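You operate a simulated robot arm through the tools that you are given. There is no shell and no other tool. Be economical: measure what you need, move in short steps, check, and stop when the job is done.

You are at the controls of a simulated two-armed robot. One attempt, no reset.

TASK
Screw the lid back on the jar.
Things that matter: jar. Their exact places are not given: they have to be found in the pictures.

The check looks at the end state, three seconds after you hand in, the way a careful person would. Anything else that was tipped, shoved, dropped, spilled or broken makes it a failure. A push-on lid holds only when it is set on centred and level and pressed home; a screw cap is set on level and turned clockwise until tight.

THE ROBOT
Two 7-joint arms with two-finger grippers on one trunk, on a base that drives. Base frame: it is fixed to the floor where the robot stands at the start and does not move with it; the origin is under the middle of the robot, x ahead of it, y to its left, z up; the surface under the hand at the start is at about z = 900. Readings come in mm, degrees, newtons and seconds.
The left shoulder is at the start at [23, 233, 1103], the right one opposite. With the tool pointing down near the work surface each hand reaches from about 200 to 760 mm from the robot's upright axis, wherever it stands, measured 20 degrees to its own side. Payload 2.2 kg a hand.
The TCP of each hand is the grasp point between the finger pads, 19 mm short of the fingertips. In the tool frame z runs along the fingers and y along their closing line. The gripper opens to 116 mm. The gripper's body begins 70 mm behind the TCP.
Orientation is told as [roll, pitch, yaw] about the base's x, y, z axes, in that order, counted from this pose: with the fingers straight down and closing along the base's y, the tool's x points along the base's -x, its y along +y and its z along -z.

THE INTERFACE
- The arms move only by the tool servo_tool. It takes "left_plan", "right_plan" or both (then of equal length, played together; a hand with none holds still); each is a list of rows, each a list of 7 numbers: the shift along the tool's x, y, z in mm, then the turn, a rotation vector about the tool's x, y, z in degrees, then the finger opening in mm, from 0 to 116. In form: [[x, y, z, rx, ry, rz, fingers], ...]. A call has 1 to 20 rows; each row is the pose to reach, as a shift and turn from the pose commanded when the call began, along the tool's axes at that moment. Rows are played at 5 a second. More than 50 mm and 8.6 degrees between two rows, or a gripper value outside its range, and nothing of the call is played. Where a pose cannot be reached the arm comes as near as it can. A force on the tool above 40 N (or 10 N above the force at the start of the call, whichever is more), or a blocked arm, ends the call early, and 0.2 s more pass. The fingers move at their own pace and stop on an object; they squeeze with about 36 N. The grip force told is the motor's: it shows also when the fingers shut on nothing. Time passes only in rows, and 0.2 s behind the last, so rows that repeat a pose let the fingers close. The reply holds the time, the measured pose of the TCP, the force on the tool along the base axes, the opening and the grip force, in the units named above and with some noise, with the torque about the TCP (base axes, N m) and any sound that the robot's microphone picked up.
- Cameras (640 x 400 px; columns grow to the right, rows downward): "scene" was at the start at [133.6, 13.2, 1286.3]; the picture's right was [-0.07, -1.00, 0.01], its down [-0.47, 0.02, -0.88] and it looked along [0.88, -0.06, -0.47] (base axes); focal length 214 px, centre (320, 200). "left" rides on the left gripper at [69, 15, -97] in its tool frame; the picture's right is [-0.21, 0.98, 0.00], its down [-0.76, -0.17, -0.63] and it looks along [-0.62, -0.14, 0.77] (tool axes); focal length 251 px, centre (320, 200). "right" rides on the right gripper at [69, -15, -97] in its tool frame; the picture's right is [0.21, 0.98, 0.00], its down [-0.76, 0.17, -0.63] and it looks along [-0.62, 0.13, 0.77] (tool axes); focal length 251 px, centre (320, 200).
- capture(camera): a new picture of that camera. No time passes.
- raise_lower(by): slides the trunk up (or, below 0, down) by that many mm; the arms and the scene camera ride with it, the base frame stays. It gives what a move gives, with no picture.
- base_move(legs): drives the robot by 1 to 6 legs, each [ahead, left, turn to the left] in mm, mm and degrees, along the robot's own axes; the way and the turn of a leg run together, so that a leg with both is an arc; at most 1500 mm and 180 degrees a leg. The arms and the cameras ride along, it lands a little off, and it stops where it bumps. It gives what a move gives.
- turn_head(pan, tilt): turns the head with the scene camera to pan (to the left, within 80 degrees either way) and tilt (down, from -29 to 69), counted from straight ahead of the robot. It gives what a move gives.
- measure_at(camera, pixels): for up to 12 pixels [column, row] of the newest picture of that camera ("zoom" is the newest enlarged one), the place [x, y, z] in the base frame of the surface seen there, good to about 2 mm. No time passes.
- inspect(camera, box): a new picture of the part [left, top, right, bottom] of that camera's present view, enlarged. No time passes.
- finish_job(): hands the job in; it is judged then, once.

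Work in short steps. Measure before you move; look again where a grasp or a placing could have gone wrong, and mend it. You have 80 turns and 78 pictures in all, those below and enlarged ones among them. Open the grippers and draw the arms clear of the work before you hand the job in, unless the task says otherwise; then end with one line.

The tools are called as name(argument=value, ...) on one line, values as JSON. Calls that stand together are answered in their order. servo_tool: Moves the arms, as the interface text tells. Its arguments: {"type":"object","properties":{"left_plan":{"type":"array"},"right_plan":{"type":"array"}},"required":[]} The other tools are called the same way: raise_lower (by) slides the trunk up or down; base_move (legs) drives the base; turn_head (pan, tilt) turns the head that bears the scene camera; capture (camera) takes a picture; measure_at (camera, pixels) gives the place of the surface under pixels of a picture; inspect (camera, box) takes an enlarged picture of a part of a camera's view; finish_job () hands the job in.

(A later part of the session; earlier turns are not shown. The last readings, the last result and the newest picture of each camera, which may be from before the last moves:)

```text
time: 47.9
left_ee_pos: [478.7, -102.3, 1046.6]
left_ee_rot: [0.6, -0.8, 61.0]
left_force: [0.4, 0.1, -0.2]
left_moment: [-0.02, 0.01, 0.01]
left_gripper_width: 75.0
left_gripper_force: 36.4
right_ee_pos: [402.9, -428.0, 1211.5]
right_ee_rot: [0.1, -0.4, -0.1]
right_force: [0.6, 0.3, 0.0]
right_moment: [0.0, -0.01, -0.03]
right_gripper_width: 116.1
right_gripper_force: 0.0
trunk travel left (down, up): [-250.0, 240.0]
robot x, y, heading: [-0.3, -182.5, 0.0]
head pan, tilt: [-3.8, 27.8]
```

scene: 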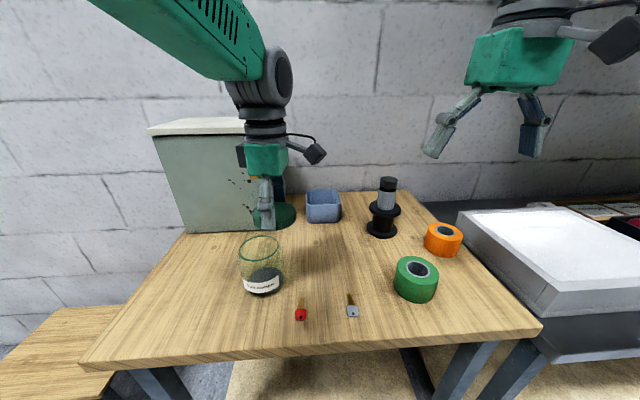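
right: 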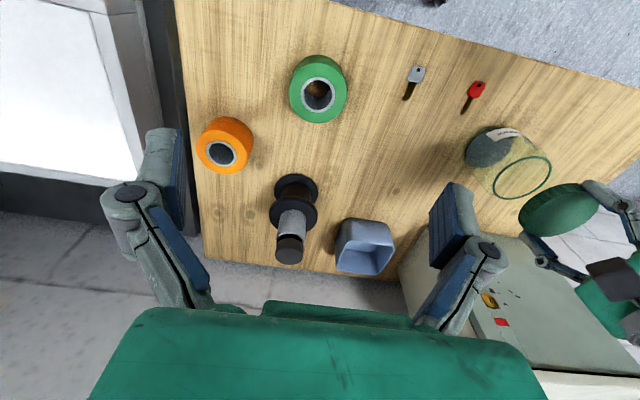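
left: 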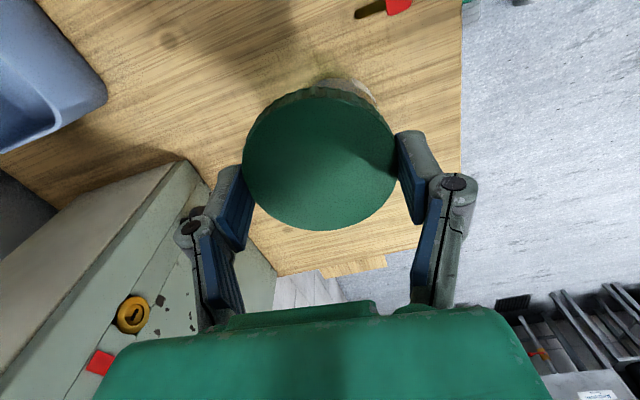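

Now tracking: (479,-102.6), yaw 61. I level by (0.6, 0.7) and descend gently, in small steps to about z 1035.

servo_tool(left_plan=[[0, 0, 0, 0.6, 0.7, 0, 70], [0, 0, 3, 0.6, 0.7, 0, 70], [0, 0, 6, 0.6, 0.7, 0, 70], [0, 0, 8, 0.6, 0.7, 0, 70], [0, 0, 10, 0.6, 0.7, 0, 70], [0, 0, 12, 0.6, 0.7, 0, 70], [0, 0, 12, 0.6, 0.7, 0, 70], [0, 0, 12, 0.6, 0.7, 0, 70], [0, 0, 12, 0.6, 0.7, 0, 70]])

inspect(camera="scene", box=[230, 205, 300, 275])

```text
time: 49.9
left_ee_pos: [478.2, -102.1, 1035.8]
left_ee_rot: [-0.1, -0.1, 61.0]
left_force: [6.7, 1.4, 28.2]
left_moment: [-0.7, -0.7, 0.08]
left_gripper_width: 75.1
left_gripper_force: 36.1
right_ee_pos: [400.3, -427.8, 1211.5]
right_ee_rot: [0.3, -0.4, -0.1]
right_force: [0.5, -0.5, 1.0]
right_moment: [0.01, 0.03, -0.06]
right_gripper_width: 115.9
right_gripper_force: 0.1
trunk travel left (down, up): [-250.0, 240.0]
robot x, y, heading: [-0.2, -184.4, -0.2]
head pan, tilt: [-3.8, 27.8]
```

```text
5.71 times, centred on (265, 240) of scene
```

zoom: 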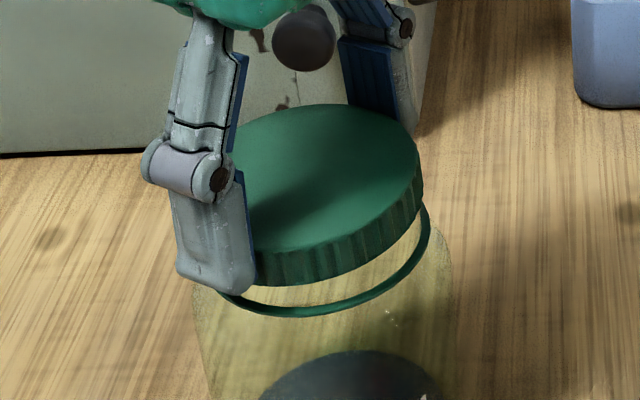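

Contact again at z≈1036 with 28 N on the (+x,-y) side. I check whether the lid has tilted in the fingers by measuring its top.

measure_at(camera="zoom", pixels=[[415, 165], [350, 110], [255, 240], [330, 245], [390, 130], [390, 215], [320, 180], [260, 130], [300, 110], [427, 225], [300, 311], [360, 300]])

inspect(camera="left", box=[180, 50, 480, 250])

```text
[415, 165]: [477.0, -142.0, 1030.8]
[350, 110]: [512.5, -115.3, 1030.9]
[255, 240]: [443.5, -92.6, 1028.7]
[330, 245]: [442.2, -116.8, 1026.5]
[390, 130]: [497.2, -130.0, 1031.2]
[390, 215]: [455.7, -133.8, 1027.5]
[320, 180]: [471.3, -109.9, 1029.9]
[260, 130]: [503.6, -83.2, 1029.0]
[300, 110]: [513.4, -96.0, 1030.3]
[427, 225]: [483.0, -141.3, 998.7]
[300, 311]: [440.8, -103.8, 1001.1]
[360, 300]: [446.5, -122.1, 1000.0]
```

```text
2.00 times, centred on (330, 150) of left
```

zoom: 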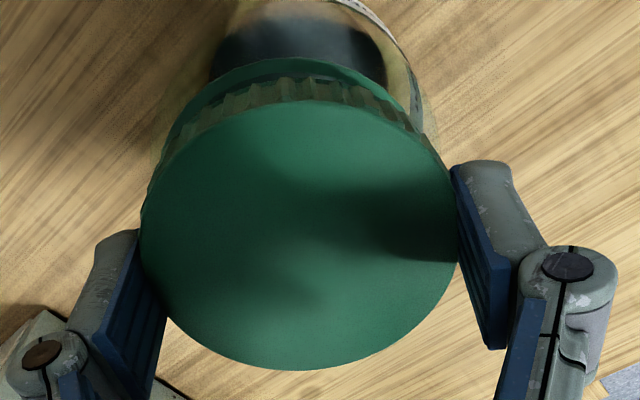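

The lid slid up ≈3 mm in the pads and tipped ~3°, so its bottom rests on the neck at ≈1014. I ease off the load, then open the fingers a little so that it settles flat on the neck.

servo_tool(left_plan=[[0, 0, -2, 0, 0, 0, 70], [0, 0, -3, 0, 0, 0, 70], [0, 0, -3, 0, 0, 0, 70]])

servo_tool(left_plan=[[0, 0, 0, 0, 0, 0, 78], [0, 0, 0, 0, 0, 0, 82], [0, 0, 0, 0, 0, 0, 86], [0, 0, 0, 0, 0, 0, 86], [0, 0, 0, 0, 0, 0, 86]])

inspect(camera="scene", box=[230, 205, 300, 275])

inspect(camera="left", box=[180, 50, 480, 250])

```text
time: 50.7
left_ee_pos: [476.9, -101.6, 1035.4]
left_ee_rot: [0.3, -0.1, 60.9]
left_force: [1.6, 0.8, 4.5]
left_moment: [-0.06, -0.19, 0.04]
left_gripper_width: 75.2
left_gripper_force: 36.0
right_ee_pos: [402.2, -428.7, 1213.1]
right_ee_rot: [0.2, -0.5, -0.1]
right_force: [-0.1, -0.4, -0.4]
right_moment: [-0.01, 0.0, 0.0]
right_gripper_width: 116.1
right_gripper_force: 0.1
trunk travel left (down, up): [-250.0, 240.0]
robot x, y, heading: [-1.9, -181.4, -0.1]
head pan, tilt: [-3.8, 27.8]
```

```text
time: 51.9
left_ee_pos: [478.8, -101.8, 1037.1]
left_ee_rot: [0.0, 0.0, 61.0]
left_force: [0.0, -0.7, 0.2]
left_moment: [-0.01, 0.02, 0.01]
left_gripper_width: 86.1
left_gripper_force: 0.1
right_ee_pos: [402.7, -427.8, 1210.6]
right_ee_rot: [0.2, -0.4, -0.1]
right_force: [-0.3, 0.6, -1.0]
right_moment: [0.0, 0.0, -0.01]
right_gripper_width: 116.1
right_gripper_force: 0.1
trunk travel left (down, up): [-250.0, 240.0]
robot x, y, heading: [-2.3, -184.8, -0.2]
head pan, tilt: [-3.8, 27.8]
```

```text
5.71 times, centred on (265, 240) of scene
```

zoom: 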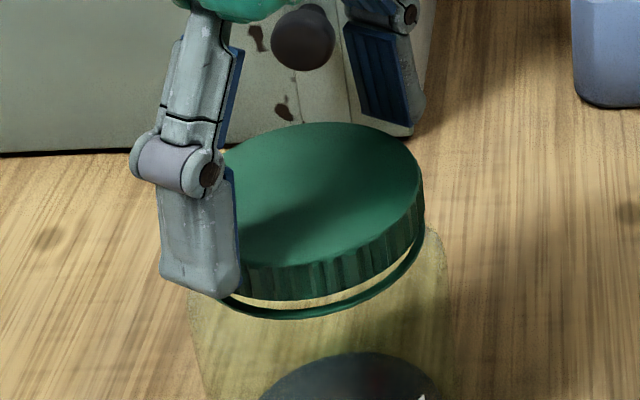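

```text
2.00 times, centred on (330, 150) of left
```

zoom: 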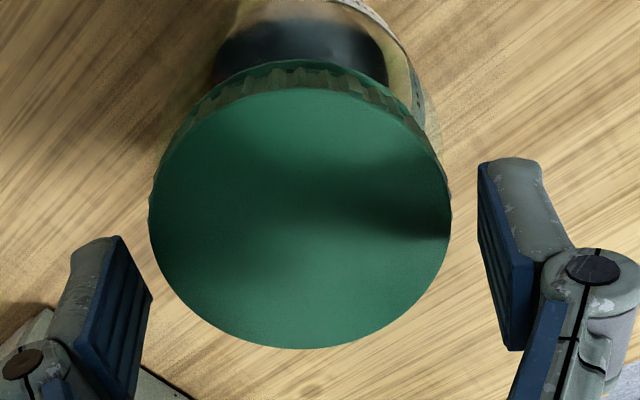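

The lid dropped lower over the neck. I measure its top plane for level and height.

measure_at(camera="zoom", pixels=[[155, 210], [445, 210], [300, 95], [300, 343], [210, 130], [390, 120], [200, 310], [400, 310], [300, 220]])

inspect(camera="right", box=[470, 110, 610, 220])

```text
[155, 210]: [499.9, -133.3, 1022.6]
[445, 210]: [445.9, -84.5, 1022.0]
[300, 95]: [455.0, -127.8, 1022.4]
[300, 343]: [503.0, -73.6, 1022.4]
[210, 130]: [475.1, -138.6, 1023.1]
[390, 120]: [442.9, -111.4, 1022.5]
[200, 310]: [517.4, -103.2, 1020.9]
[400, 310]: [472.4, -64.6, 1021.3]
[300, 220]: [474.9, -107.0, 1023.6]
```

```text
3.64 times, centred on (540, 165) of right
```

zoom: 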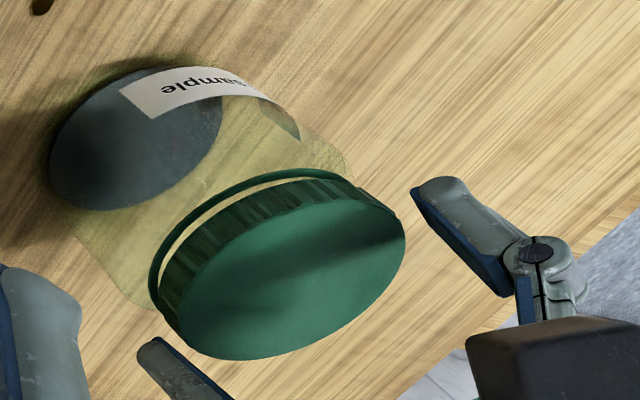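

The lid sits flat (top 1022.4, bottom ≈1006.5) and centred at (479.8,-101.4). I lower 7 mm around it, grip, and turn clockwise 48° to feel the thread.

servo_tool(left_plan=[[-0.8, -0.7, 3, 0, 0, 0, 90], [-0.8, -0.7, 6.5, 0, 0, 0, 90], [-0.8, -0.7, 6.5, 0, 0, 0, 90], [-0.8, -0.7, 6.5, 0, 0, 0, 80], [-0.8, -0.7, 6.5, 0, 0, 0, 70], [-0.8, -0.7, 6.5, 0, 0, 0, 70], [-0.8, -0.7, 6.5, 0, 0, 0, 70]])

servo_tool(left_plan=[[0, 0, 1, 0, 0, 0, 70], [0, 0, 1, 0, 0, 6, 70], [0, 0, 1, 0, 0, 12, 70], [0, 0, 1, 0, 0, 18, 70], [0, 0, 1, 0, 0, 24, 70], [0, 0, 1, 0, 0, 30, 70], [0, 0, 1, 0, 0, 36, 70], [0, 0, 1, 0, 0, 42, 70], [0, 0, 1, 0, 0, 48, 70], [0, 0, 1, 0, 0, 48, 70]])

inspect(camera="scene", box=[215, 195, 315, 305])

```text
time: 53.5
left_ee_pos: [478.5, -101.9, 1032.3]
left_ee_rot: [-0.1, -0.1, 61.0]
left_force: [-0.9, 0.5, 2.7]
left_moment: [-0.07, -0.03, 0.02]
left_gripper_width: 75.0
left_gripper_force: 35.7
right_ee_pos: [402.2, -427.5, 1211.7]
right_ee_rot: [0.2, -0.4, 0.0]
right_force: [0.2, 0.3, -0.5]
right_moment: [-0.05, 0.03, 0.01]
right_gripper_width: 116.0
right_gripper_force: 0.0
trunk travel left (down, up): [-250.0, 240.0]
robot x, y, heading: [-1.4, -183.2, -0.2]
head pan, tilt: [-3.8, 27.8]
```

```text
time: 55.7
left_ee_pos: [478.4, -102.3, 1030.6]
left_ee_rot: [0.0, 0.0, 13.0]
left_force: [-2.0, 2.0, 15.1]
left_moment: [0.03, 0.09, -0.03]
left_gripper_width: 75.1
left_gripper_force: 36.1
right_ee_pos: [400.9, -428.2, 1212.1]
right_ee_rot: [0.2, -0.5, -0.1]
right_force: [-0.8, 0.8, 0.7]
right_moment: [0.0, -0.01, 0.0]
right_gripper_width: 116.0
right_gripper_force: 0.0
trunk travel left (down, up): [-250.0, 240.0]
robot x, y, heading: [-1.6, -186.2, -0.1]
head pan, tilt: [-3.8, 27.8]
```

```text
3.64 times, centred on (265, 250) of scene
```

zoom: 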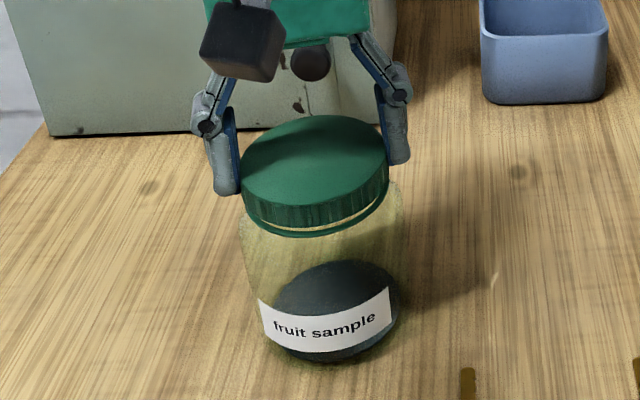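

Jar label unchanged, force centred (15 N), torque small: it turns without dragging the jar. I continue clockwise another 72°.

servo_tool(left_plan=[[0, 0, 0, 0, 0, 6, 70], [0, 0, 0.2, 0, 0, 12, 70], [0, 0, 0.3, 0, 0, 18, 70], [0, 0, 0.4, 0, 0, 24, 70], [0, 0, 0.5, 0, 0, 30, 70], [0, 0, 0.6, 0, 0, 36, 70], [0, 0, 0.7, 0, 0, 42, 70], [0, 0, 0.8, 0, 0, 48, 70], [0, 0, 0.9, 0, 0, 54, 70], [0, 0, 1, 0, 0, 60, 70], [0, 0, 1, 0, 0, 66, 70], [0, 0, 1, 0, 0, 72, 70], [0, 0, 1, 0, 0, 72, 70]])

inspect(camera="scene", box=[215, 195, 315, 305])

```text
time: 58.5
left_ee_pos: [478.7, -101.8, 1029.8]
left_ee_rot: [0.0, -0.1, -59.2]
left_force: [1.4, 3.8, 24.5]
left_moment: [0.05, -0.14, 0.02]
left_gripper_width: 75.2
left_gripper_force: 36.4
right_ee_pos: [400.7, -426.2, 1212.7]
right_ee_rot: [0.2, -0.4, -0.1]
right_force: [0.1, -0.7, -0.5]
right_moment: [-0.04, -0.02, 0.01]
right_gripper_width: 116.0
right_gripper_force: 0.0
trunk travel left (down, up): [-250.0, 240.0]
robot x, y, heading: [-0.9, -186.2, -0.1]
head pan, tilt: [-3.8, 27.8]
```

```text
3.64 times, centred on (265, 250) of scene
```

zoom: 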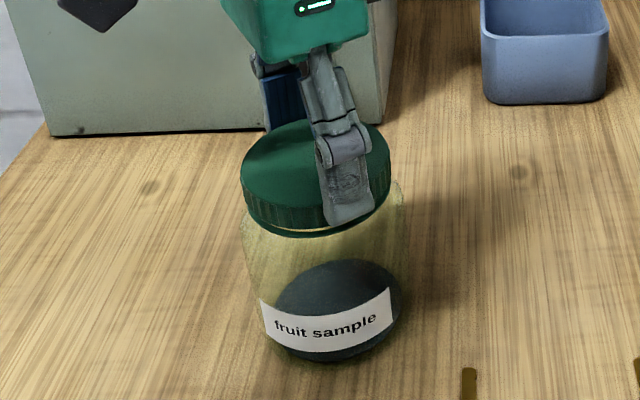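

The gap below the lid is shrinking, so the thread is biting. I ease up, open to 95 mm, and wind the hand back 120°.

servo_tool(left_plan=[[0, 0, -2, 0, 0, 0, 70], [0, 0, -2, 0, 0, 0, 85], [0, 0, -2, 0, 0, 0, 95], [0, 0, -2, 0, 0, -8, 95], [0, 0, -2, 0, 0, -16, 95], [0, 0, -2, 0, 0, -24, 95], [0, 0, -2, 0, 0, -32, 95], [0, 0, -2, 0, 0, -40, 95], [0, 0, -2, 0, 0, -48, 95], [0, 0, -2, 0, 0, -56, 95], [0, 0, -2, 0, 0, -64, 95], [0, 0, -2, 0, 0, -72, 95], [0, 0, -2, 0, 0, -80, 95], [0, 0, -2, 0, 0, -88, 95], [0, 0, -2, 0, 0, -96, 95], [0, 0, -2, 0, 0, -104, 95], [0, 0, -2, 0, 0, -112, 95], [0, 0, -2, 0, 0, -120, 95], [0, 0, -2, 0, 0, -120, 95]])

inspect(camera="left", box=[180, 50, 480, 250])

```text
time: 62.5
left_ee_pos: [482.9, -98.7, 1039.2]
left_ee_rot: [-1.2, 1.4, 61.9]
left_force: [0.1, 0.4, 0.2]
left_moment: [-0.01, 0.0, -0.03]
left_gripper_width: 94.9
left_gripper_force: 0.0
right_ee_pos: [403.2, -428.6, 1211.9]
right_ee_rot: [0.1, -0.4, -0.2]
right_force: [0.5, -0.1, 0.1]
right_moment: [0.01, -0.01, 0.0]
right_gripper_width: 116.0
right_gripper_force: 0.0
trunk travel left (down, up): [-250.0, 240.0]
robot x, y, heading: [-0.6, -183.9, -0.1]
head pan, tilt: [-3.8, 27.8]
```

```text
2.00 times, centred on (330, 150) of left
```

zoom: 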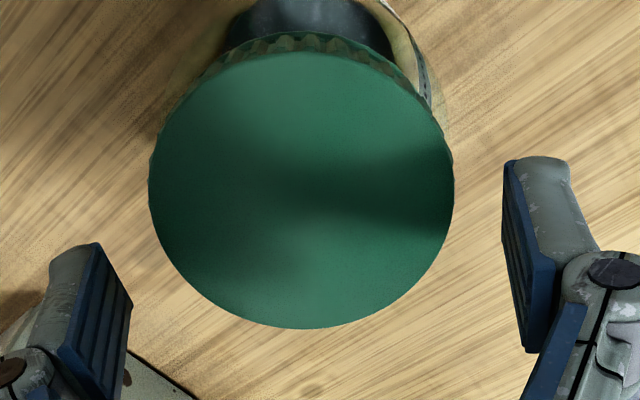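

Yaw 62 is again at the arm's limit (pose off by 4 mm), so I come back 14° and check the lid's height.

measure_at(camera="zoom", pixels=[[155, 190], [445, 190], [300, 60], [300, 322], [210, 95], [390, 90], [200, 285], [400, 285], [300, 200]])

servo_tool(left_plan=[[0, 0, 0, 0, 0, 5, 95], [0, 0, 0, 0, 0, 10, 95], [0, 0, 0, 0, 0, 14, 95], [0, 0, 0, 0, 0, 14, 95], [0, 0, 0, 0, 0, 14, 95], [0, 0, 0, 0, 0, 14, 95], [0, 0, 0, 0, 0, 14, 95], [0, 0, 0, 0, 0, 14, 95]])

```text
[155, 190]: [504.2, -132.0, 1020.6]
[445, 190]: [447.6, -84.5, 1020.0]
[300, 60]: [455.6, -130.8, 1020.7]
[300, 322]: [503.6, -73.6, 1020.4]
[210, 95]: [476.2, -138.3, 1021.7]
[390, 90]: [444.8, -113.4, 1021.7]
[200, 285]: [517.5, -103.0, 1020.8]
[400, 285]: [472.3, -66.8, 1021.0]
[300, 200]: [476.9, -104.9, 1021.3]
```

```text
time: 64.3
left_ee_pos: [481.1, -102.1, 1030.8]
left_ee_rot: [0.1, -0.1, 47.0]
left_force: [-0.7, 0.1, 0.4]
left_moment: [0.01, 0.0, 0.02]
left_gripper_width: 94.9
left_gripper_force: 0.0
right_ee_pos: [402.3, -426.6, 1212.4]
right_ee_rot: [0.2, -0.4, -0.2]
right_force: [0.9, 0.7, 0.4]
right_moment: [0.0, 0.02, -0.02]
right_gripper_width: 116.1
right_gripper_force: 0.1
trunk travel left (down, up): [-250.0, 240.0]
robot x, y, heading: [-5.5, -186.3, -0.1]
head pan, tilt: [-3.8, 27.8]
```

Lid top is now 1020.9 (down ~1.5 mm in 120°), level. I grip again at z≈1029 and turn clockwise 112° with gentle following pressure.

servo_tool(left_plan=[[0, 0, 1.5, 0, 0, 0, 90], [0, 0, 1.5, 0, 0, 0, 70], [0, 0, 1.5, 0, 0, 0, 70], [0, 0, 2.3, 0, 0, 0, 70], [0, 0, 2.4, 0, 0, 8, 70], [0, 0, 2.5, 0, 0, 16, 70], [0, 0, 2.6, 0, 0, 24, 70], [0, 0, 2.7, 0, 0, 32, 70], [0, 0, 2.8, 0, 0, 40, 70], [0, 0, 2.9, 0, 0, 48, 70], [0, 0, 3, 0, 0, 56, 70], [0, 0, 3.1, 0, 0, 64, 70], [0, 0, 3.2, 0, 0, 72, 70], [0, 0, 3.3, 0, 0, 80, 70], [0, 0, 3.4, 0, 0, 88, 70], [0, 0, 3.5, 0, 0, 96, 70], [0, 0, 3.6, 0, 0, 104, 70], [0, 0, 3.7, 0, 0, 112, 70], [0, 0, 3.7, 0, 0, 112, 70]])

inspect(camera="scene", box=[215, 195, 315, 305])

```text
time: 68.3
left_ee_pos: [478.6, -103.6, 1027.8]
left_ee_rot: [0.2, -0.1, -65.1]
left_force: [1.1, -1.0, 15.0]
left_moment: [-0.08, 0.02, -0.05]
left_gripper_width: 75.0
left_gripper_force: 35.9
right_ee_pos: [401.0, -427.4, 1212.9]
right_ee_rot: [0.2, -0.5, -0.1]
right_force: [1.6, 0.0, -0.2]
right_moment: [0.01, -0.01, 0.0]
right_gripper_width: 115.9
right_gripper_force: 0.0
trunk travel left (down, up): [-250.0, 240.0]
robot x, y, heading: [-2.2, -185.6, -0.3]
head pan, tilt: [-3.8, 27.8]
```

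```text
3.64 times, centred on (265, 250) of scene
```

zoom: 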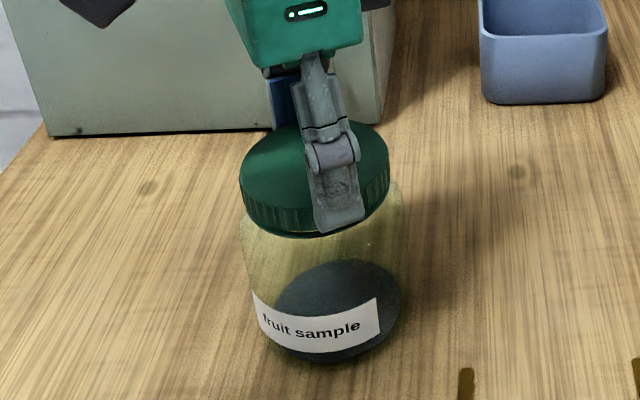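

The gap is nearly closed and the label has begun to turn slightly with the lid. I wind back and regrip (staying at yaw ≤47).

servo_tool(left_plan=[[0, 0, -2, 0, 0, 0, 70], [0, 0, -2, 0, 0, 0, 85], [0, 0, -2, 0, 0, 0, 95], [0, 0, -2, 0, 0, -8, 95], [0, 0, -2, 0, 0, -16, 95], [0, 0, -2, 0, 0, -24, 95], [0, 0, -2, 0, 0, -32, 95], [0, 0, -2, 0, 0, -40, 95], [0, 0, -2, 0, 0, -48, 95], [0, 0, -2, 0, 0, -56, 95], [0, 0, -2, 0, 0, -64, 95], [0, 0, -2, 0, 0, -72, 95], [0, 0, -2, 0, 0, -80, 95], [0, 0, -2, 0, 0, -88, 95], [0, 0, -2, 0, 0, -96, 95], [0, 0, -2, 0, 0, -104, 95], [0, 0, -2, 0, 0, -110, 95], [0, 0, -2, 0, 0, -110, 95], [0, 0, -2, 0, 0, -110, 95]])

inspect(camera="left", box=[180, 50, 480, 250])

inspect(camera="right", box=[470, 110, 610, 220])

inspect(camera="scene", box=[215, 195, 315, 305])

measure_at(camera="zoom", pixels=[[350, 150], [300, 180], [370, 180], [330, 130], [320, 160]])

```text
time: 72.3
left_ee_pos: [482.6, -98.9, 1035.4]
left_ee_rot: [-0.8, 0.8, 45.6]
left_force: [1.1, -0.2, -0.7]
left_moment: [0.01, 0.0, 0.01]
left_gripper_width: 95.4
left_gripper_force: 0.1
right_ee_pos: [402.7, -427.0, 1212.8]
right_ee_rot: [0.2, -0.4, -0.1]
right_force: [0.1, -0.5, -0.4]
right_moment: [-0.01, 0.02, -0.02]
right_gripper_width: 116.2
right_gripper_force: 0.1
trunk travel left (down, up): [-250.0, 240.0]
robot x, y, heading: [-0.5, -182.7, -0.1]
head pan, tilt: [-3.8, 27.8]
```

```text
2.00 times, centred on (330, 150) of left
```

zoom: 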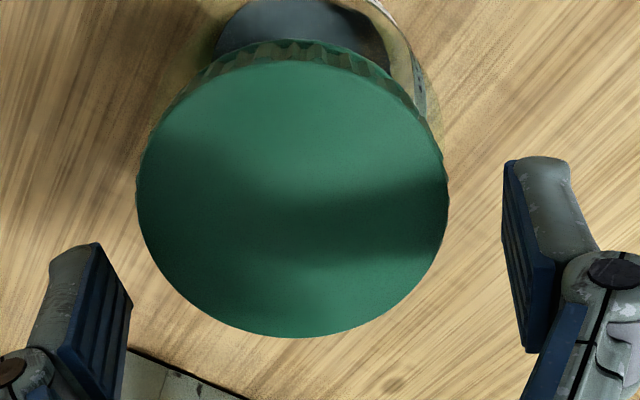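

```text
3.64 times, centred on (540, 165) of right
```

zoom: 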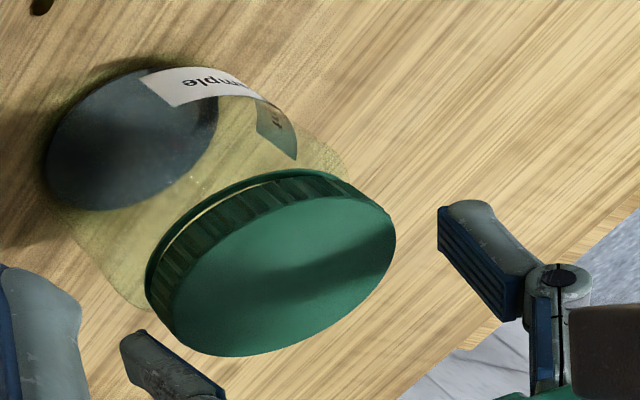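

```text
3.64 times, centred on (265, 250) of scene
```

zoom: 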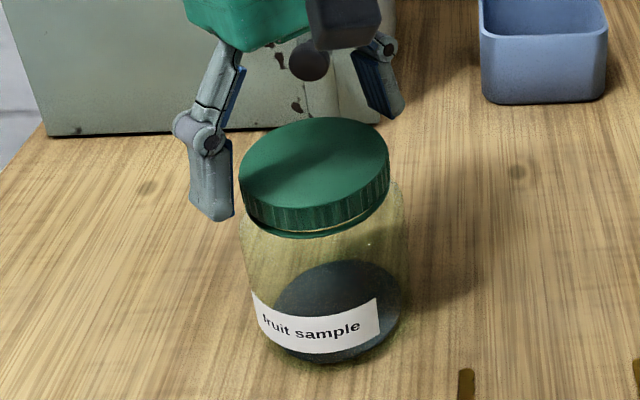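

```text
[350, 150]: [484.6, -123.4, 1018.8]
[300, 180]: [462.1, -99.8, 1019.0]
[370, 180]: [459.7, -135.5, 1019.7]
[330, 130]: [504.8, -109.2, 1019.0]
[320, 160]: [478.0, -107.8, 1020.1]
```

Lid top 1019.2, level, ~2 mm gap left. The arm is again at its limit, so I come back 14°, then check the pose before gripping.

servo_tool(left_plan=[[0, 0, 0, 0, 0, 5, 95], [0, 0, 0, 0, 0, 10, 95], [0, 0, 0, 0, 0, 14, 95], [0, 0, 0, 0, 0, 14, 95], [0, 0, 0, 0, 0, 14, 95], [0, 0, 0, 0, 0, 14, 95], [0, 0, 0, 0, 0, 14, 95]])

```text
time: 73.9
left_ee_pos: [478.8, -102.7, 1029.6]
left_ee_rot: [-0.1, -0.1, 31.0]
left_force: [-0.8, 0.4, -0.2]
left_moment: [0.01, 0.0, -0.02]
left_gripper_width: 94.6
left_gripper_force: 0.0
right_ee_pos: [402.2, -428.7, 1211.4]
right_ee_rot: [0.3, -0.4, -0.1]
right_force: [0.6, 0.0, -0.3]
right_moment: [0.02, 0.0, -0.01]
right_gripper_width: 116.2
right_gripper_force: 0.1
trunk travel left (down, up): [-250.0, 240.0]
robot x, y, heading: [-1.0, -182.5, 0.0]
head pan, tilt: [-3.8, 27.8]
```

Pose is good (478.8,-102.7,1029.6, yaw 31). I lower 2 mm, grip, and turn clockwise 128° with firmer following pressure to keep the jar seated.

servo_tool(left_plan=[[0, 0, 2, 0, 0, 0, 85], [0, 0, 2, 0, 0, 0, 70], [0, 0, 2, 0, 0, 0, 70], [0, 0, 3.5, 0, 0, 0, 70], [0, 0, 3.6, 0, 0, 8, 70], [0, 0, 3.7, 0, 0, 16, 70], [0, 0, 3.8, 0, 0, 24, 70], [0, 0, 3.9, 0, 0, 32, 70], [0, 0, 4.0, 0, 0, 40, 70], [0, 0, 4.1, 0, 0, 48, 70], [0, 0, 4.2, 0, 0, 56, 70], [0, 0, 4.3, 0, 0, 64, 70], [0, 0, 4.4, 0, 0, 72, 70], [0, 0, 4.5, 0, 0, 80, 70], [0, 0, 4.6, 0, 0, 88, 70], [0, 0, 4.7, 0, 0, 96, 70], [0, 0, 4.8, 0, 0, 104, 70], [0, 0, 4.9, 0, 0, 112, 70], [0, 0, 5, 0, 0, 120, 70], [0, 0, 5, 0, 0, 128, 70]])

inspect(camera="scene", box=[215, 195, 315, 305])

```text
time: 78.1
left_ee_pos: [477.9, -103.1, 1025.8]
left_ee_rot: [0.1, 0.1, -97.2]
left_force: [-0.5, -2.1, 27.6]
left_moment: [-0.2, -0.06, 0.41]
left_gripper_width: 76.0
left_gripper_force: 36.2
right_ee_pos: [400.7, -428.0, 1212.8]
right_ee_rot: [0.2, -0.6, -0.1]
right_force: [0.9, 0.5, 0.5]
right_moment: [-0.03, -0.04, 0.03]
right_gripper_width: 115.9
right_gripper_force: 0.0
trunk travel left (down, up): [-250.0, 240.0]
robot x, y, heading: [4.1, -185.3, -0.3]
head pan, tilt: [-3.8, 27.8]
```

```text
3.64 times, centred on (265, 250) of scene
```

zoom: 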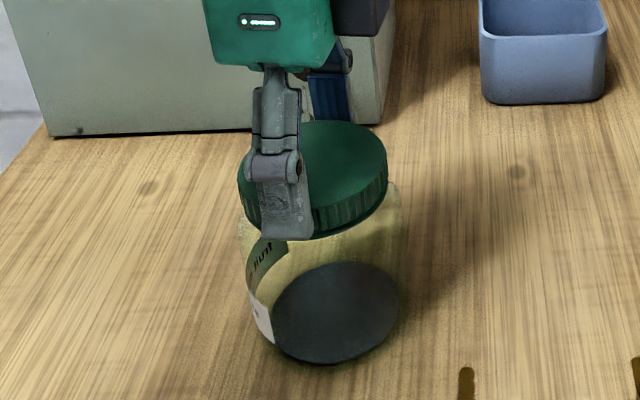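

Now a torque of 0.41 N m resists and the jar itself has turned ~70°, so the lid is tight or nearly. I ease off, open, and examine the gap.

servo_tool(left_plan=[[0, 0, -3, 0, 0, 128, 70], [0, 0, -3, 0, 0, 0, 70]])

servo_tool(left_plan=[[0, 0, -3, 0, 0, 0, 70], [0, 0, -3, 0, 0, 0, 85], [0, 0, -3, 0, 0, 0, 100], [0, 0, -20, 0, 0, 0, 110], [0, 0, -50, 0, 0, 0, 110], [0, 0, -80, 0, 0, 0, 110], [0, 0, -80, 0, 0, 0, 110]])

inspect(camera="scene", box=[225, 205, 305, 285])

measure_at(camera="zoom", pixels=[[290, 130], [220, 160], [350, 160], [250, 200], [290, 170], [250, 245], [330, 230], [250, 275]])

inspect(camera="right", box=[470, 110, 610, 220])

```text
refused: row 1 steps farther than a row can; nothing moved
```

```text
time: 79.7
left_ee_pos: [479.9, -103.1, 1102.4]
left_ee_rot: [0.0, 0.0, -97.0]
left_force: [-0.3, -0.1, 0.3]
left_moment: [-0.02, 0.02, 0.02]
left_gripper_width: 110.2
left_gripper_force: 0.0
right_ee_pos: [401.9, -427.0, 1211.7]
right_ee_rot: [0.1, -0.3, -0.1]
right_force: [-0.3, -0.5, -0.3]
right_moment: [0.01, -0.02, 0.0]
right_gripper_width: 115.8
right_gripper_force: 0.1
trunk travel left (down, up): [-250.0, 240.0]
robot x, y, heading: [-4.7, -184.2, 0.0]
head pan, tilt: [-3.8, 27.8]
```

```text
5.00 times, centred on (265, 245) of scene
```

zoom: 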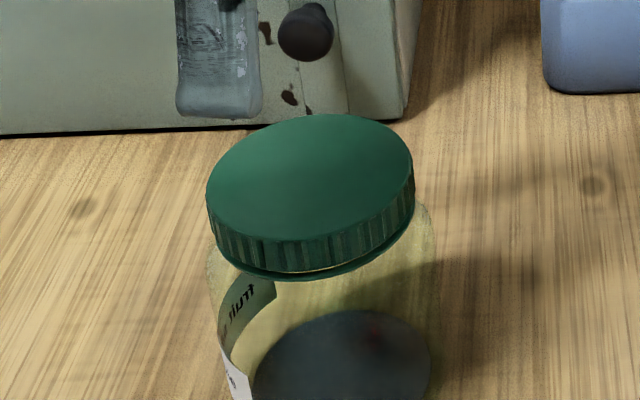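

```text
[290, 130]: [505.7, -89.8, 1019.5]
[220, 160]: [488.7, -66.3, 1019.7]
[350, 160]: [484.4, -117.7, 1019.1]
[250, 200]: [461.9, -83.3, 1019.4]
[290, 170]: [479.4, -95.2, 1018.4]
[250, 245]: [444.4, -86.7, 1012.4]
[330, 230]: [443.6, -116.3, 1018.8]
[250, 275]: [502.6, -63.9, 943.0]
```

```text
3.64 times, centred on (540, 165) of right
```

zoom: 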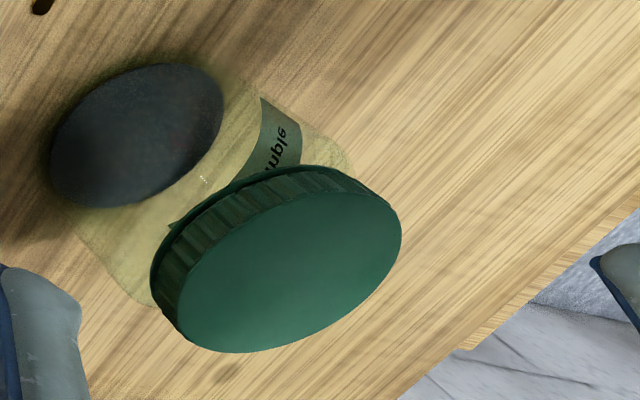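

A ~1 mm gap remains and the jar turns along, so I'll hold the jar body with the right hand. I back the base 120 mm and 80 mm left to give both arms room; both hands are high enough.

base_move(legs=[[-120, 80, 0]])

servo_tool(left_plan=[[0, 0, 0, 0, 0, -8, 110], [0, 0, -10, 0, 0, -16, 110], [0, 0, -20, 0, 0, -24, 110], [0, 0, -30, 0, 0, -32, 110], [0, 0, -40, 0, 0, -40, 110], [0, 0, -40, 0, 0, -48, 110], [0, 0, -40, 0, 0, -56, 110], [0, 0, -40, 0, 0, -64, 110], [0, 0, -40, 0, 0, -72, 110], [0, 0, -40, 0, 0, -80, 110], [0, 0, -40, 0, 0, -88, 110], [0, 0, -40, 0, 0, -97, 110], [0, 0, -40, 0, 0, -97, 110]])

servo_tool(left_plan=[[0, 0, 0, 0, 0, 0, 110], [0, 0, 0, 0, 0, 0, 110], [0, 0, 0, 0, 0, 0, 110], [0, 0, 0, 0, 0, 0, 110], [0, 0, 0, 0, 0, 0, 110], [0, 0, 0, 0, 0, 0, 110]])

capture(camera="scene")

```text
time: 81.1
left_ee_pos: [361.6, -40.0, 1102.3]
left_ee_rot: [-0.1, 0.8, -97.4]
left_force: [0.6, -1.4, -0.7]
left_moment: [0.07, -0.04, 0.0]
left_gripper_width: 110.1
left_gripper_force: 0.1
right_ee_pos: [281.7, -365.7, 1208.0]
right_ee_rot: [1.0, -0.4, -0.3]
right_force: [1.2, -0.7, 0.7]
right_moment: [0.09, -0.01, -0.02]
right_gripper_width: 116.1
right_gripper_force: 0.1
trunk travel left (down, up): [-250.0, 240.0]
robot x, y, heading: [-118.1, -102.5, 0.0]
head pan, tilt: [-3.8, 27.8]
```

```text
refused: row 12 steps farther than a row can; nothing moved
```

```text
time: 82.5
left_ee_pos: [356.4, -22.7, 1102.8]
left_ee_rot: [0.3, -0.3, -97.3]
left_force: [0.1, 0.4, 0.9]
left_moment: [0.0, -0.04, -0.02]
left_gripper_width: 110.1
left_gripper_force: 0.1
right_ee_pos: [279.5, -346.2, 1211.4]
right_ee_rot: [0.0, -0.2, -0.4]
right_force: [0.4, -0.2, 0.7]
right_moment: [0.0, 0.03, 0.01]
right_gripper_width: 116.0
right_gripper_force: 0.1
trunk travel left (down, up): [-250.0, 240.0]
robot x, y, heading: [-121.4, -108.6, -0.5]
head pan, tilt: [-3.8, 27.8]
```

```text
35 pictures are left
```

scene: 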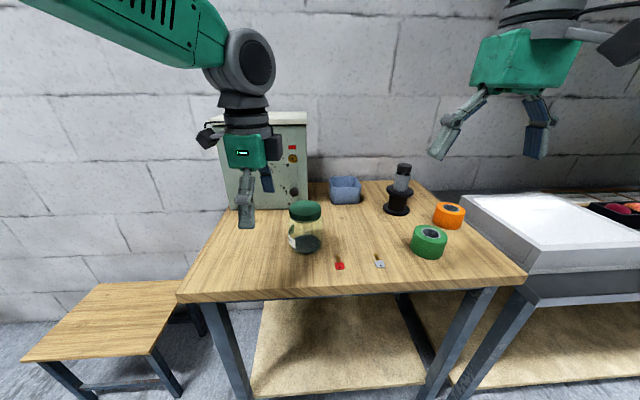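

Jar is now ahead of the robot (rel. 601, 3). I swing the left hand to yaw ≈0 while moving it up and left, and bring the right hand inward with yaw +30.

servo_tool(left_plan=[[5, 0, -5, 0, 0, -8, 110], [10, 0, -10, 0, 0, -16, 110], [15, 0, -15, 0, 0, -24, 110], [20, 0, -20, 0, 0, -32, 110], [25, 0, -25, 0, 0, -40, 110], [30, 0, -30, 0, 0, -48, 110], [35, 0, -35, 0, 0, -56, 110], [40, 0, -40, 0, 0, -64, 110], [45, 0, -45, 0, 0, -72, 110], [50, 0, -50, 0, 0, -80, 110], [55, 0, -55, 0, 0, -88, 110], [60, 0, -60, 0, 0, -96, 110], [60, 0, -60, 0, 0, -96, 110]], right_plan=[[-5, 8, 5, 0, 0, -3, 116], [-10, 16, 10, 0, 0, -6, 116], [-16, 24, 15, 0, 0, -9, 116], [-22, 32, 20, 0, 0, -12, 116], [-28, 40, 25, 0, 0, -15, 116], [-34, 48, 30, 0, 0, -18, 116], [-40, 56, 35, 0, 0, -21, 116], [-46, 64, 40, 0, 0, -24, 116], [-52, 72, 45, 0, 0, -27, 116], [-58, 80, 50, 0, 0, -30, 116], [-64, 90, 55, 0, 0, -30, 116], [-70, 100, 60, 0, 0, -30, 116], [-70, 100, 60, 0, 0, -30, 116]])

servo_tool(right_plan=[[0, 0, 0, 0, -5, 0, 116], [0, 0, 0, 0, -10, 0, 116], [0, 0, 0, 0, -15, 0, 116], [0, 0, 0, 0, -20, 0, 116], [0, 0, 0, 0, -25, 0, 116], [0, 0, 0, 0, -30, 0, 116], [0, 0, 0, 0, -35, 0, 116], [0, 0, 0, 0, -40, 0, 116], [0, 0, 0, 0, -45, 0, 116], [0, 0, 0, 0, -50, 0, 116], [0, 0, 0, 0, -50, 0, 116], [0, 0, 0, 0, -50, 0, 116]])

capture(camera="scene")

```text
time: 85.3
left_ee_pos: [363.5, 18.2, 1164.4]
left_ee_rot: [0.7, -0.1, -1.3]
left_force: [0.1, 0.1, 0.4]
left_moment: [0.04, 0.02, -0.02]
left_gripper_width: 109.6
left_gripper_force: 0.0
right_ee_pos: [350.1, -264.8, 1151.8]
right_ee_rot: [0.5, -0.9, 29.6]
right_force: [-0.1, -0.7, 0.2]
right_moment: [0.06, 0.0, -0.02]
right_gripper_width: 115.8
right_gripper_force: 0.1
trunk travel left (down, up): [-250.0, 240.0]
robot x, y, heading: [-119.6, -111.0, -0.2]
head pan, tilt: [-3.8, 27.8]
```

```text
time: 87.9
left_ee_pos: [363.8, 20.7, 1165.5]
left_ee_rot: [0.5, -0.2, -1.4]
left_force: [0.5, -1.2, -0.4]
left_moment: [0.14, 0.03, -0.03]
left_gripper_width: 109.6
left_gripper_force: 0.0
right_ee_pos: [349.9, -264.0, 1153.0]
right_ee_rot: [0.7, -50.8, 29.0]
right_force: [0.5, -1.8, -0.5]
right_moment: [0.1, 0.06, 0.06]
right_gripper_width: 115.9
right_gripper_force: 0.2
trunk travel left (down, up): [-250.0, 240.0]
robot x, y, heading: [-117.1, -108.5, -0.3]
head pan, tilt: [-3.8, 27.8]
```

```text
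34 pictures are left
```

scene: 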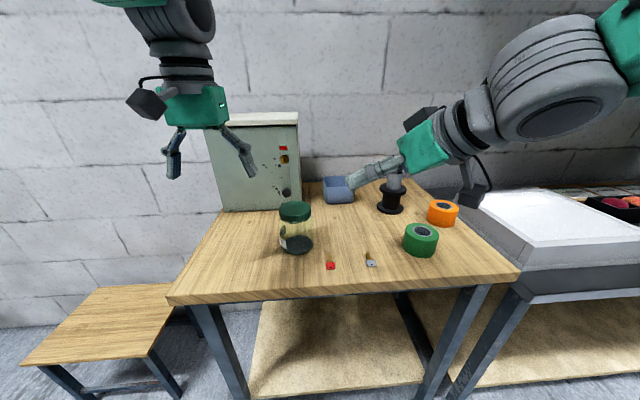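

Orientation reached. I bring the right hand to the pre-grasp line behind the jar (366,-165) at z≈1060, then check.

servo_tool(right_plan=[[4.7, 11.3, 15.3, 0, 0, 0, 116], [9.4, 22.6, 30.5, 0, 0, 0, 116], [14.1, 33.8, 45.8, 0, 0, 0, 116], [18.9, 45.1, 61, 0, 0, 0, 116], [23.6, 56.4, 76.3, 0, 0, 0, 116], [28.3, 67.7, 91.6, 0, 0, 0, 116], [33, 79, 106.8, 0, 0, 0, 116], [33, 79, 106.8, 0, 0, 0, 116], [33, 79, 106.8, 0, 0, 0, 116], [33, 79, 106.8, 0, 0, 0, 116], [33, 79, 106.8, 0, 0, 0, 116], [33, 79, 106.8, 0, 0, 0, 116], [33, 79, 106.8, 0, 0, 0, 116], [33, 79, 106.8, 0, 0, 0, 116]])

capture(camera="right")

```text
time: 90.9
left_ee_pos: [365.2, 61.6, 1160.4]
left_ee_rot: [-1.1, -0.2, -1.2]
left_force: [0.5, -0.4, 0.0]
left_moment: [-0.02, 0.02, 0.01]
left_gripper_width: 110.1
left_gripper_force: 0.0
right_ee_pos: [364.2, -126.5, 1061.2]
right_ee_rot: [-1.6, -50.0, 31.0]
right_force: [0.0, 0.0, 0.3]
right_moment: [-0.03, 0.0, -0.01]
right_gripper_width: 115.8
right_gripper_force: 0.1
trunk travel left (down, up): [-250.0, 240.0]
robot x, y, heading: [-120.3, -99.1, -0.5]
head pan, tilt: [-3.8, 27.8]
```

```text
33 pictures are left
```

right: 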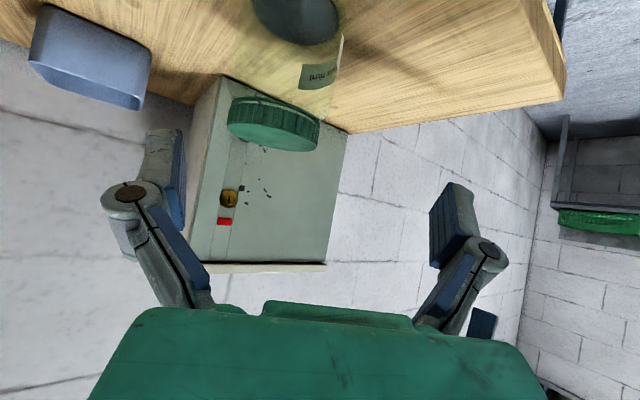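

The body is swaying to +y; I let it settle for four seconds.

servo_tool(right_plan=[[0, 0, 0, 0, 0, 0, 116], [0, 0, 0, 0, 0, 0, 116], [0, 0, 0, 0, 0, 0, 116], [0, 0, 0, 0, 0, 0, 116], [0, 0, 0, 0, 0, 0, 116], [0, 0, 0, 0, 0, 0, 116], [0, 0, 0, 0, 0, 0, 116], [0, 0, 0, 0, 0, 0, 116], [0, 0, 0, 0, 0, 0, 116], [0, 0, 0, 0, 0, 0, 116], [0, 0, 0, 0, 0, 0, 116], [0, 0, 0, 0, 0, 0, 116], [0, 0, 0, 0, 0, 0, 116], [0, 0, 0, 0, 0, 0, 116], [0, 0, 0, 0, 0, 0, 116]])

servo_tool(right_plan=[[0, 0, 0, 0, 0, 0, 116], [0, 0, 0, 0, 0, 0, 116], [0, 0, 0, 0, 0, 0, 116], [0, 0, 0, 0, 0, 0, 116], [0, 0, 0, 0, 0, 0, 116], [0, 0, 0, 0, 0, 0, 116], [0, 0, 0, 0, 0, 0, 116]])

```text
time: 94.1
left_ee_pos: [366.5, 42.1, 1163.1]
left_ee_rot: [-0.4, -0.2, -1.3]
left_force: [-0.1, -0.3, -0.3]
left_moment: [-0.01, 0.0, 0.01]
left_gripper_width: 109.8
left_gripper_force: 0.0
right_ee_pos: [366.1, -144.8, 1061.1]
right_ee_rot: [-0.5, -50.3, 30.2]
right_force: [-0.1, -0.6, 0.3]
right_moment: [0.01, -0.01, -0.02]
right_gripper_width: 115.8
right_gripper_force: 0.1
trunk travel left (down, up): [-250.0, 240.0]
robot x, y, heading: [-119.1, -105.2, -0.1]
head pan, tilt: [-3.8, 27.8]
```

```text
time: 95.7
left_ee_pos: [363.3, 29.4, 1164.3]
left_ee_rot: [0.2, -0.3, -1.4]
left_force: [-1.0, -0.2, -0.3]
left_moment: [0.03, 0.0, 0.01]
left_gripper_width: 110.0
left_gripper_force: 0.1
right_ee_pos: [364.7, -154.3, 1060.2]
right_ee_rot: [0.1, -50.6, 29.7]
right_force: [-0.2, -0.1, -0.4]
right_moment: [0.0, -0.04, 0.03]
right_gripper_width: 115.8
right_gripper_force: 0.0
trunk travel left (down, up): [-250.0, 240.0]
robot x, y, heading: [-118.8, -105.6, -0.3]
head pan, tilt: [-3.8, 27.8]
```

Nearly settled at (365,-154,1060). I descend ~100 mm vertically behind the jar, slowly, then let it settle.

servo_tool(right_plan=[[8, 0, 6.5, 0, 0, 0, 116], [16, 0, 13, 0, 0, 0, 116], [24, 0, 19.5, 0, 0, 0, 116], [32, 0, 26, 0, 0, 0, 116], [40, 0, 32.5, 0, 0, 0, 116], [48, 0, 39, 0, 0, 0, 116], [56, 0, 45.5, 0, 0, 0, 116], [64, 0, 52, 0, 0, 0, 116], [72, 0, 58.5, 0, 0, 0, 116], [79, 0, 64, 0, 0, 0, 116], [79, 0, 64, 0, 0, 0, 116], [79, 0, 64, 0, 0, 0, 116], [79, 0, 64, 0, 0, 0, 116], [79, 0, 64, 0, 0, 0, 116], [79, 0, 64, 0, 0, 0, 116], [79, 0, 64, 0, 0, 0, 116], [79, 0, 64, 0, 0, 0, 116], [79, 0, 64, 0, 0, 0, 116]])

capture(camera="right")

capture(camera="scene")

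```text
time: 99.5
left_ee_pos: [363.4, 44.6, 1161.8]
left_ee_rot: [-0.4, -0.2, -1.3]
left_force: [-0.3, 1.0, -0.5]
left_moment: [-0.03, -0.04, 0.01]
left_gripper_width: 110.0
left_gripper_force: 0.1
right_ee_pos: [364.0, -143.5, 958.8]
right_ee_rot: [-0.7, -50.4, 30.3]
right_force: [0.8, 1.5, -0.7]
right_moment: [-0.01, -0.02, -0.01]
right_gripper_width: 116.3
right_gripper_force: 0.1
trunk travel left (down, up): [-250.0, 240.0]
robot x, y, heading: [-117.9, -105.0, -0.4]
head pan, tilt: [-3.8, 27.8]
```

```text
32 pictures are left
```

right: 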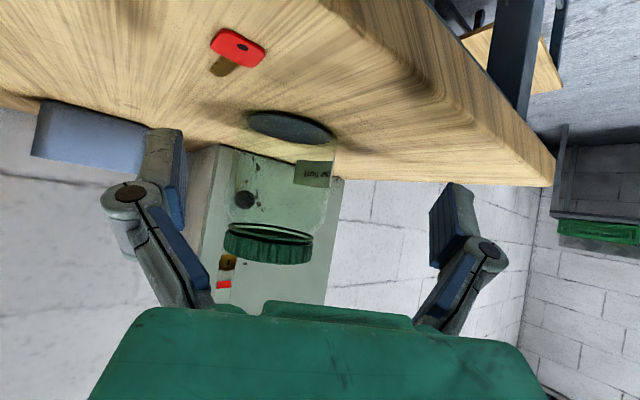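

```text
31 pictures are left
```

scene: 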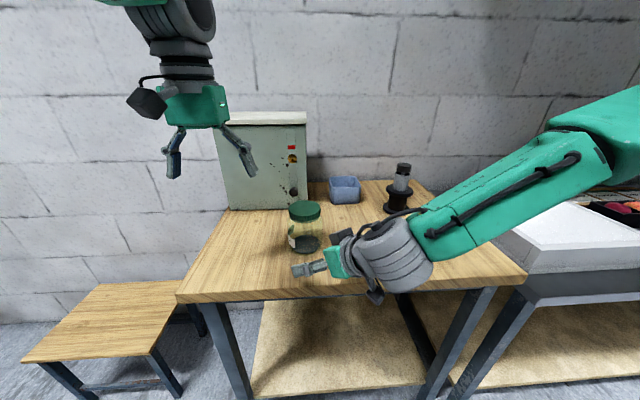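

The hand is at height 959 behind the jar. I wait for the sway to fade before lining up.

servo_tool(right_plan=[[0, 0, 0, 0, 0, 0, 116], [0, 0, 0, 0, 0, 0, 116], [0, 0, 0, 0, 0, 0, 116], [0, 0, 0, 0, 0, 0, 116], [0, 0, 0, 0, 0, 0, 116], [0, 0, 0, 0, 0, 0, 116], [0, 0, 0, 0, 0, 0, 116], [0, 0, 0, 0, 0, 0, 116], [0, 0, 0, 0, 0, 0, 116], [0, 0, 0, 0, 0, 0, 116], [0, 0, 0, 0, 0, 0, 116], [0, 0, 0, 0, 0, 0, 116], [0, 0, 0, 0, 0, 0, 116], [0, 0, 0, 0, 0, 0, 116], [0, 0, 0, 0, 0, 0, 116], [0, 0, 0, 0, 0, 0, 116], [0, 0, 0, 0, 0, 0, 116], [0, 0, 0, 0, 0, 0, 116], [0, 0, 0, 0, 0, 0, 116], [0, 0, 0, 0, 0, 0, 116]])

servo_tool(right_plan=[[0, 0, 0, 0, 0, 0, 116], [0, 0, 0, 0, 0, 0, 116], [0, 0, 0, 0, 0, 0, 116], [0, 0, 0, 0, 0, 0, 116], [0, 0, 0, 0, 0, 0, 116], [0, 0, 0, 0, 0, 0, 116], [0, 0, 0, 0, 0, 0, 116], [0, 0, 0, 0, 0, 0, 116], [0, 0, 0, 0, 0, 0, 116], [0, 0, 0, 0, 0, 0, 116], [0, 0, 0, 0, 0, 0, 116], [0, 0, 0, 0, 0, 0, 116], [0, 0, 0, 0, 0, 0, 116]])

inspect(camera="scene", box=[270, 180, 350, 280])

measure_at(camera="zoom", pixels=[[280, 100], [240, 110], [320, 115], [275, 130], [280, 85], [270, 200]])

```text
time: 103.7
left_ee_pos: [364.5, 41.0, 1162.3]
left_ee_rot: [-0.2, -0.2, -1.3]
left_force: [0.4, 1.0, 0.4]
left_moment: [0.02, -0.01, -0.02]
left_gripper_width: 109.9
left_gripper_force: 0.0
right_ee_pos: [364.4, -146.4, 959.5]
right_ee_rot: [-0.5, -50.5, 30.1]
right_force: [0.1, 0.8, 0.4]
right_moment: [0.01, 0.0, -0.03]
right_gripper_width: 115.8
right_gripper_force: 0.3
trunk travel left (down, up): [-250.0, 240.0]
robot x, y, heading: [-121.1, -106.0, -0.3]
head pan, tilt: [-3.8, 27.8]
```

```text
time: 106.5
left_ee_pos: [364.9, 41.9, 1163.1]
left_ee_rot: [-0.2, -0.2, -1.3]
left_force: [-0.8, -0.2, -0.1]
left_moment: [0.02, 0.03, -0.02]
left_gripper_width: 109.8
left_gripper_force: 0.0
right_ee_pos: [364.3, -147.5, 959.3]
right_ee_rot: [-0.4, -50.5, 30.0]
right_force: [0.5, 0.1, 0.0]
right_moment: [0.01, 0.0, -0.02]
right_gripper_width: 116.0
right_gripper_force: 0.0
trunk travel left (down, up): [-250.0, 240.0]
robot x, y, heading: [-117.1, -102.9, -0.3]
head pan, tilt: [-3.8, 27.8]
```

```text
4.00 times, centred on (310, 230) of scene
```

zoom: 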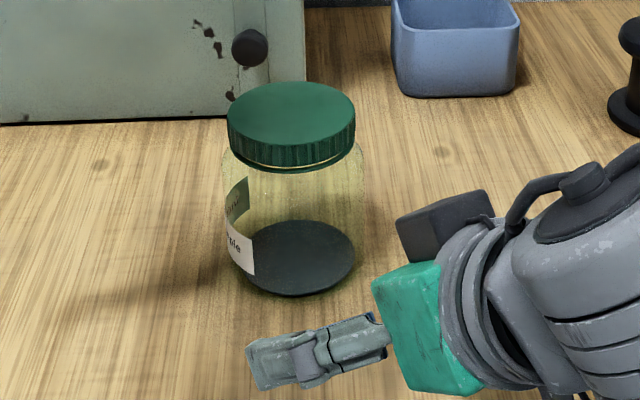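

```text
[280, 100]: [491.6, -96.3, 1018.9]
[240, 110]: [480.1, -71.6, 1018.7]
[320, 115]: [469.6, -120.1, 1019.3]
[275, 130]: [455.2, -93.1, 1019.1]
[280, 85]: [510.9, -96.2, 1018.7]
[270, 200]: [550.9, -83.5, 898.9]
```

The hand's rear box would crowd the left hand from this side, so I'll come at the jar from its right (-y) instead. I raise the right hand 115 mm and swing it to (480,-232) with yaw 90.

servo_tool(right_plan=[[-14.8, 0, -12.2, 0, 0, 0, 116], [-29.6, 0, -24.4, 0, 0, 0, 116], [-44.4, 0, -36.5, 0, 0, 0, 116], [-59.2, 0, -48.7, 0, 0, 0, 116], [-74, 0, -61, 0, 0, 0, 116], [-88.8, 0, -73.1, 0, 0, 0, 116], [-92.5, -13.2, -68.6, -4.6, 0, -3.8, 116], [-96.2, -26.3, -64.2, -9.2, 0, -7.6, 116], [-99.9, -39.5, -59.7, -13.9, 0, -11.4, 116], [-103.6, -52.6, -55.2, -18.5, 0, -15.2, 116], [-107.3, -65.8, -50.8, -23.1, 0, -19, 116], [-110.9, -79, -46.3, -27.8, 0, -22.7, 116], [-114.6, -92.1, -41.8, -32.4, 0, -26.5, 116], [-118.3, -105.3, -37.3, -37, 0, -30.3, 116], [-122, -118.4, -32.9, -41.7, 0, -34.1, 116], [-125.7, -131.6, -28.4, -46.3, 0, -37.9, 116], [-125.7, -131.6, -28.4, -46.3, 0, -37.9, 116], [-125.7, -131.6, -28.4, -46.3, 0, -37.9, 116], [-125.7, -131.6, -28.4, -46.3, 0, -37.9, 116], [-125.7, -131.6, -28.4, -46.3, 0, -37.9, 116]])

capture(camera="scene")

```text
time: 110.7
left_ee_pos: [365.3, 39.8, 1163.4]
left_ee_rot: [-0.1, -0.3, -1.3]
left_force: [0.8, 0.2, -0.1]
left_moment: [0.0, -0.01, 0.0]
left_gripper_width: 110.0
left_gripper_force: 0.0
right_ee_pos: [478.9, -231.6, 1073.1]
right_ee_rot: [0.1, -50.3, 89.5]
right_force: [-0.2, 0.4, -0.5]
right_moment: [0.01, -0.03, 0.04]
right_gripper_width: 116.1
right_gripper_force: 0.1
trunk travel left (down, up): [-250.0, 240.0]
robot x, y, heading: [-120.4, -102.0, -0.0]
head pan, tilt: [-3.8, 27.8]
```

```text
29 pictures are left
```

scene: 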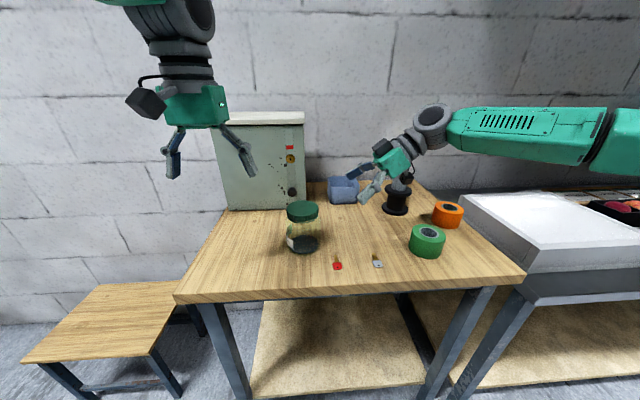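

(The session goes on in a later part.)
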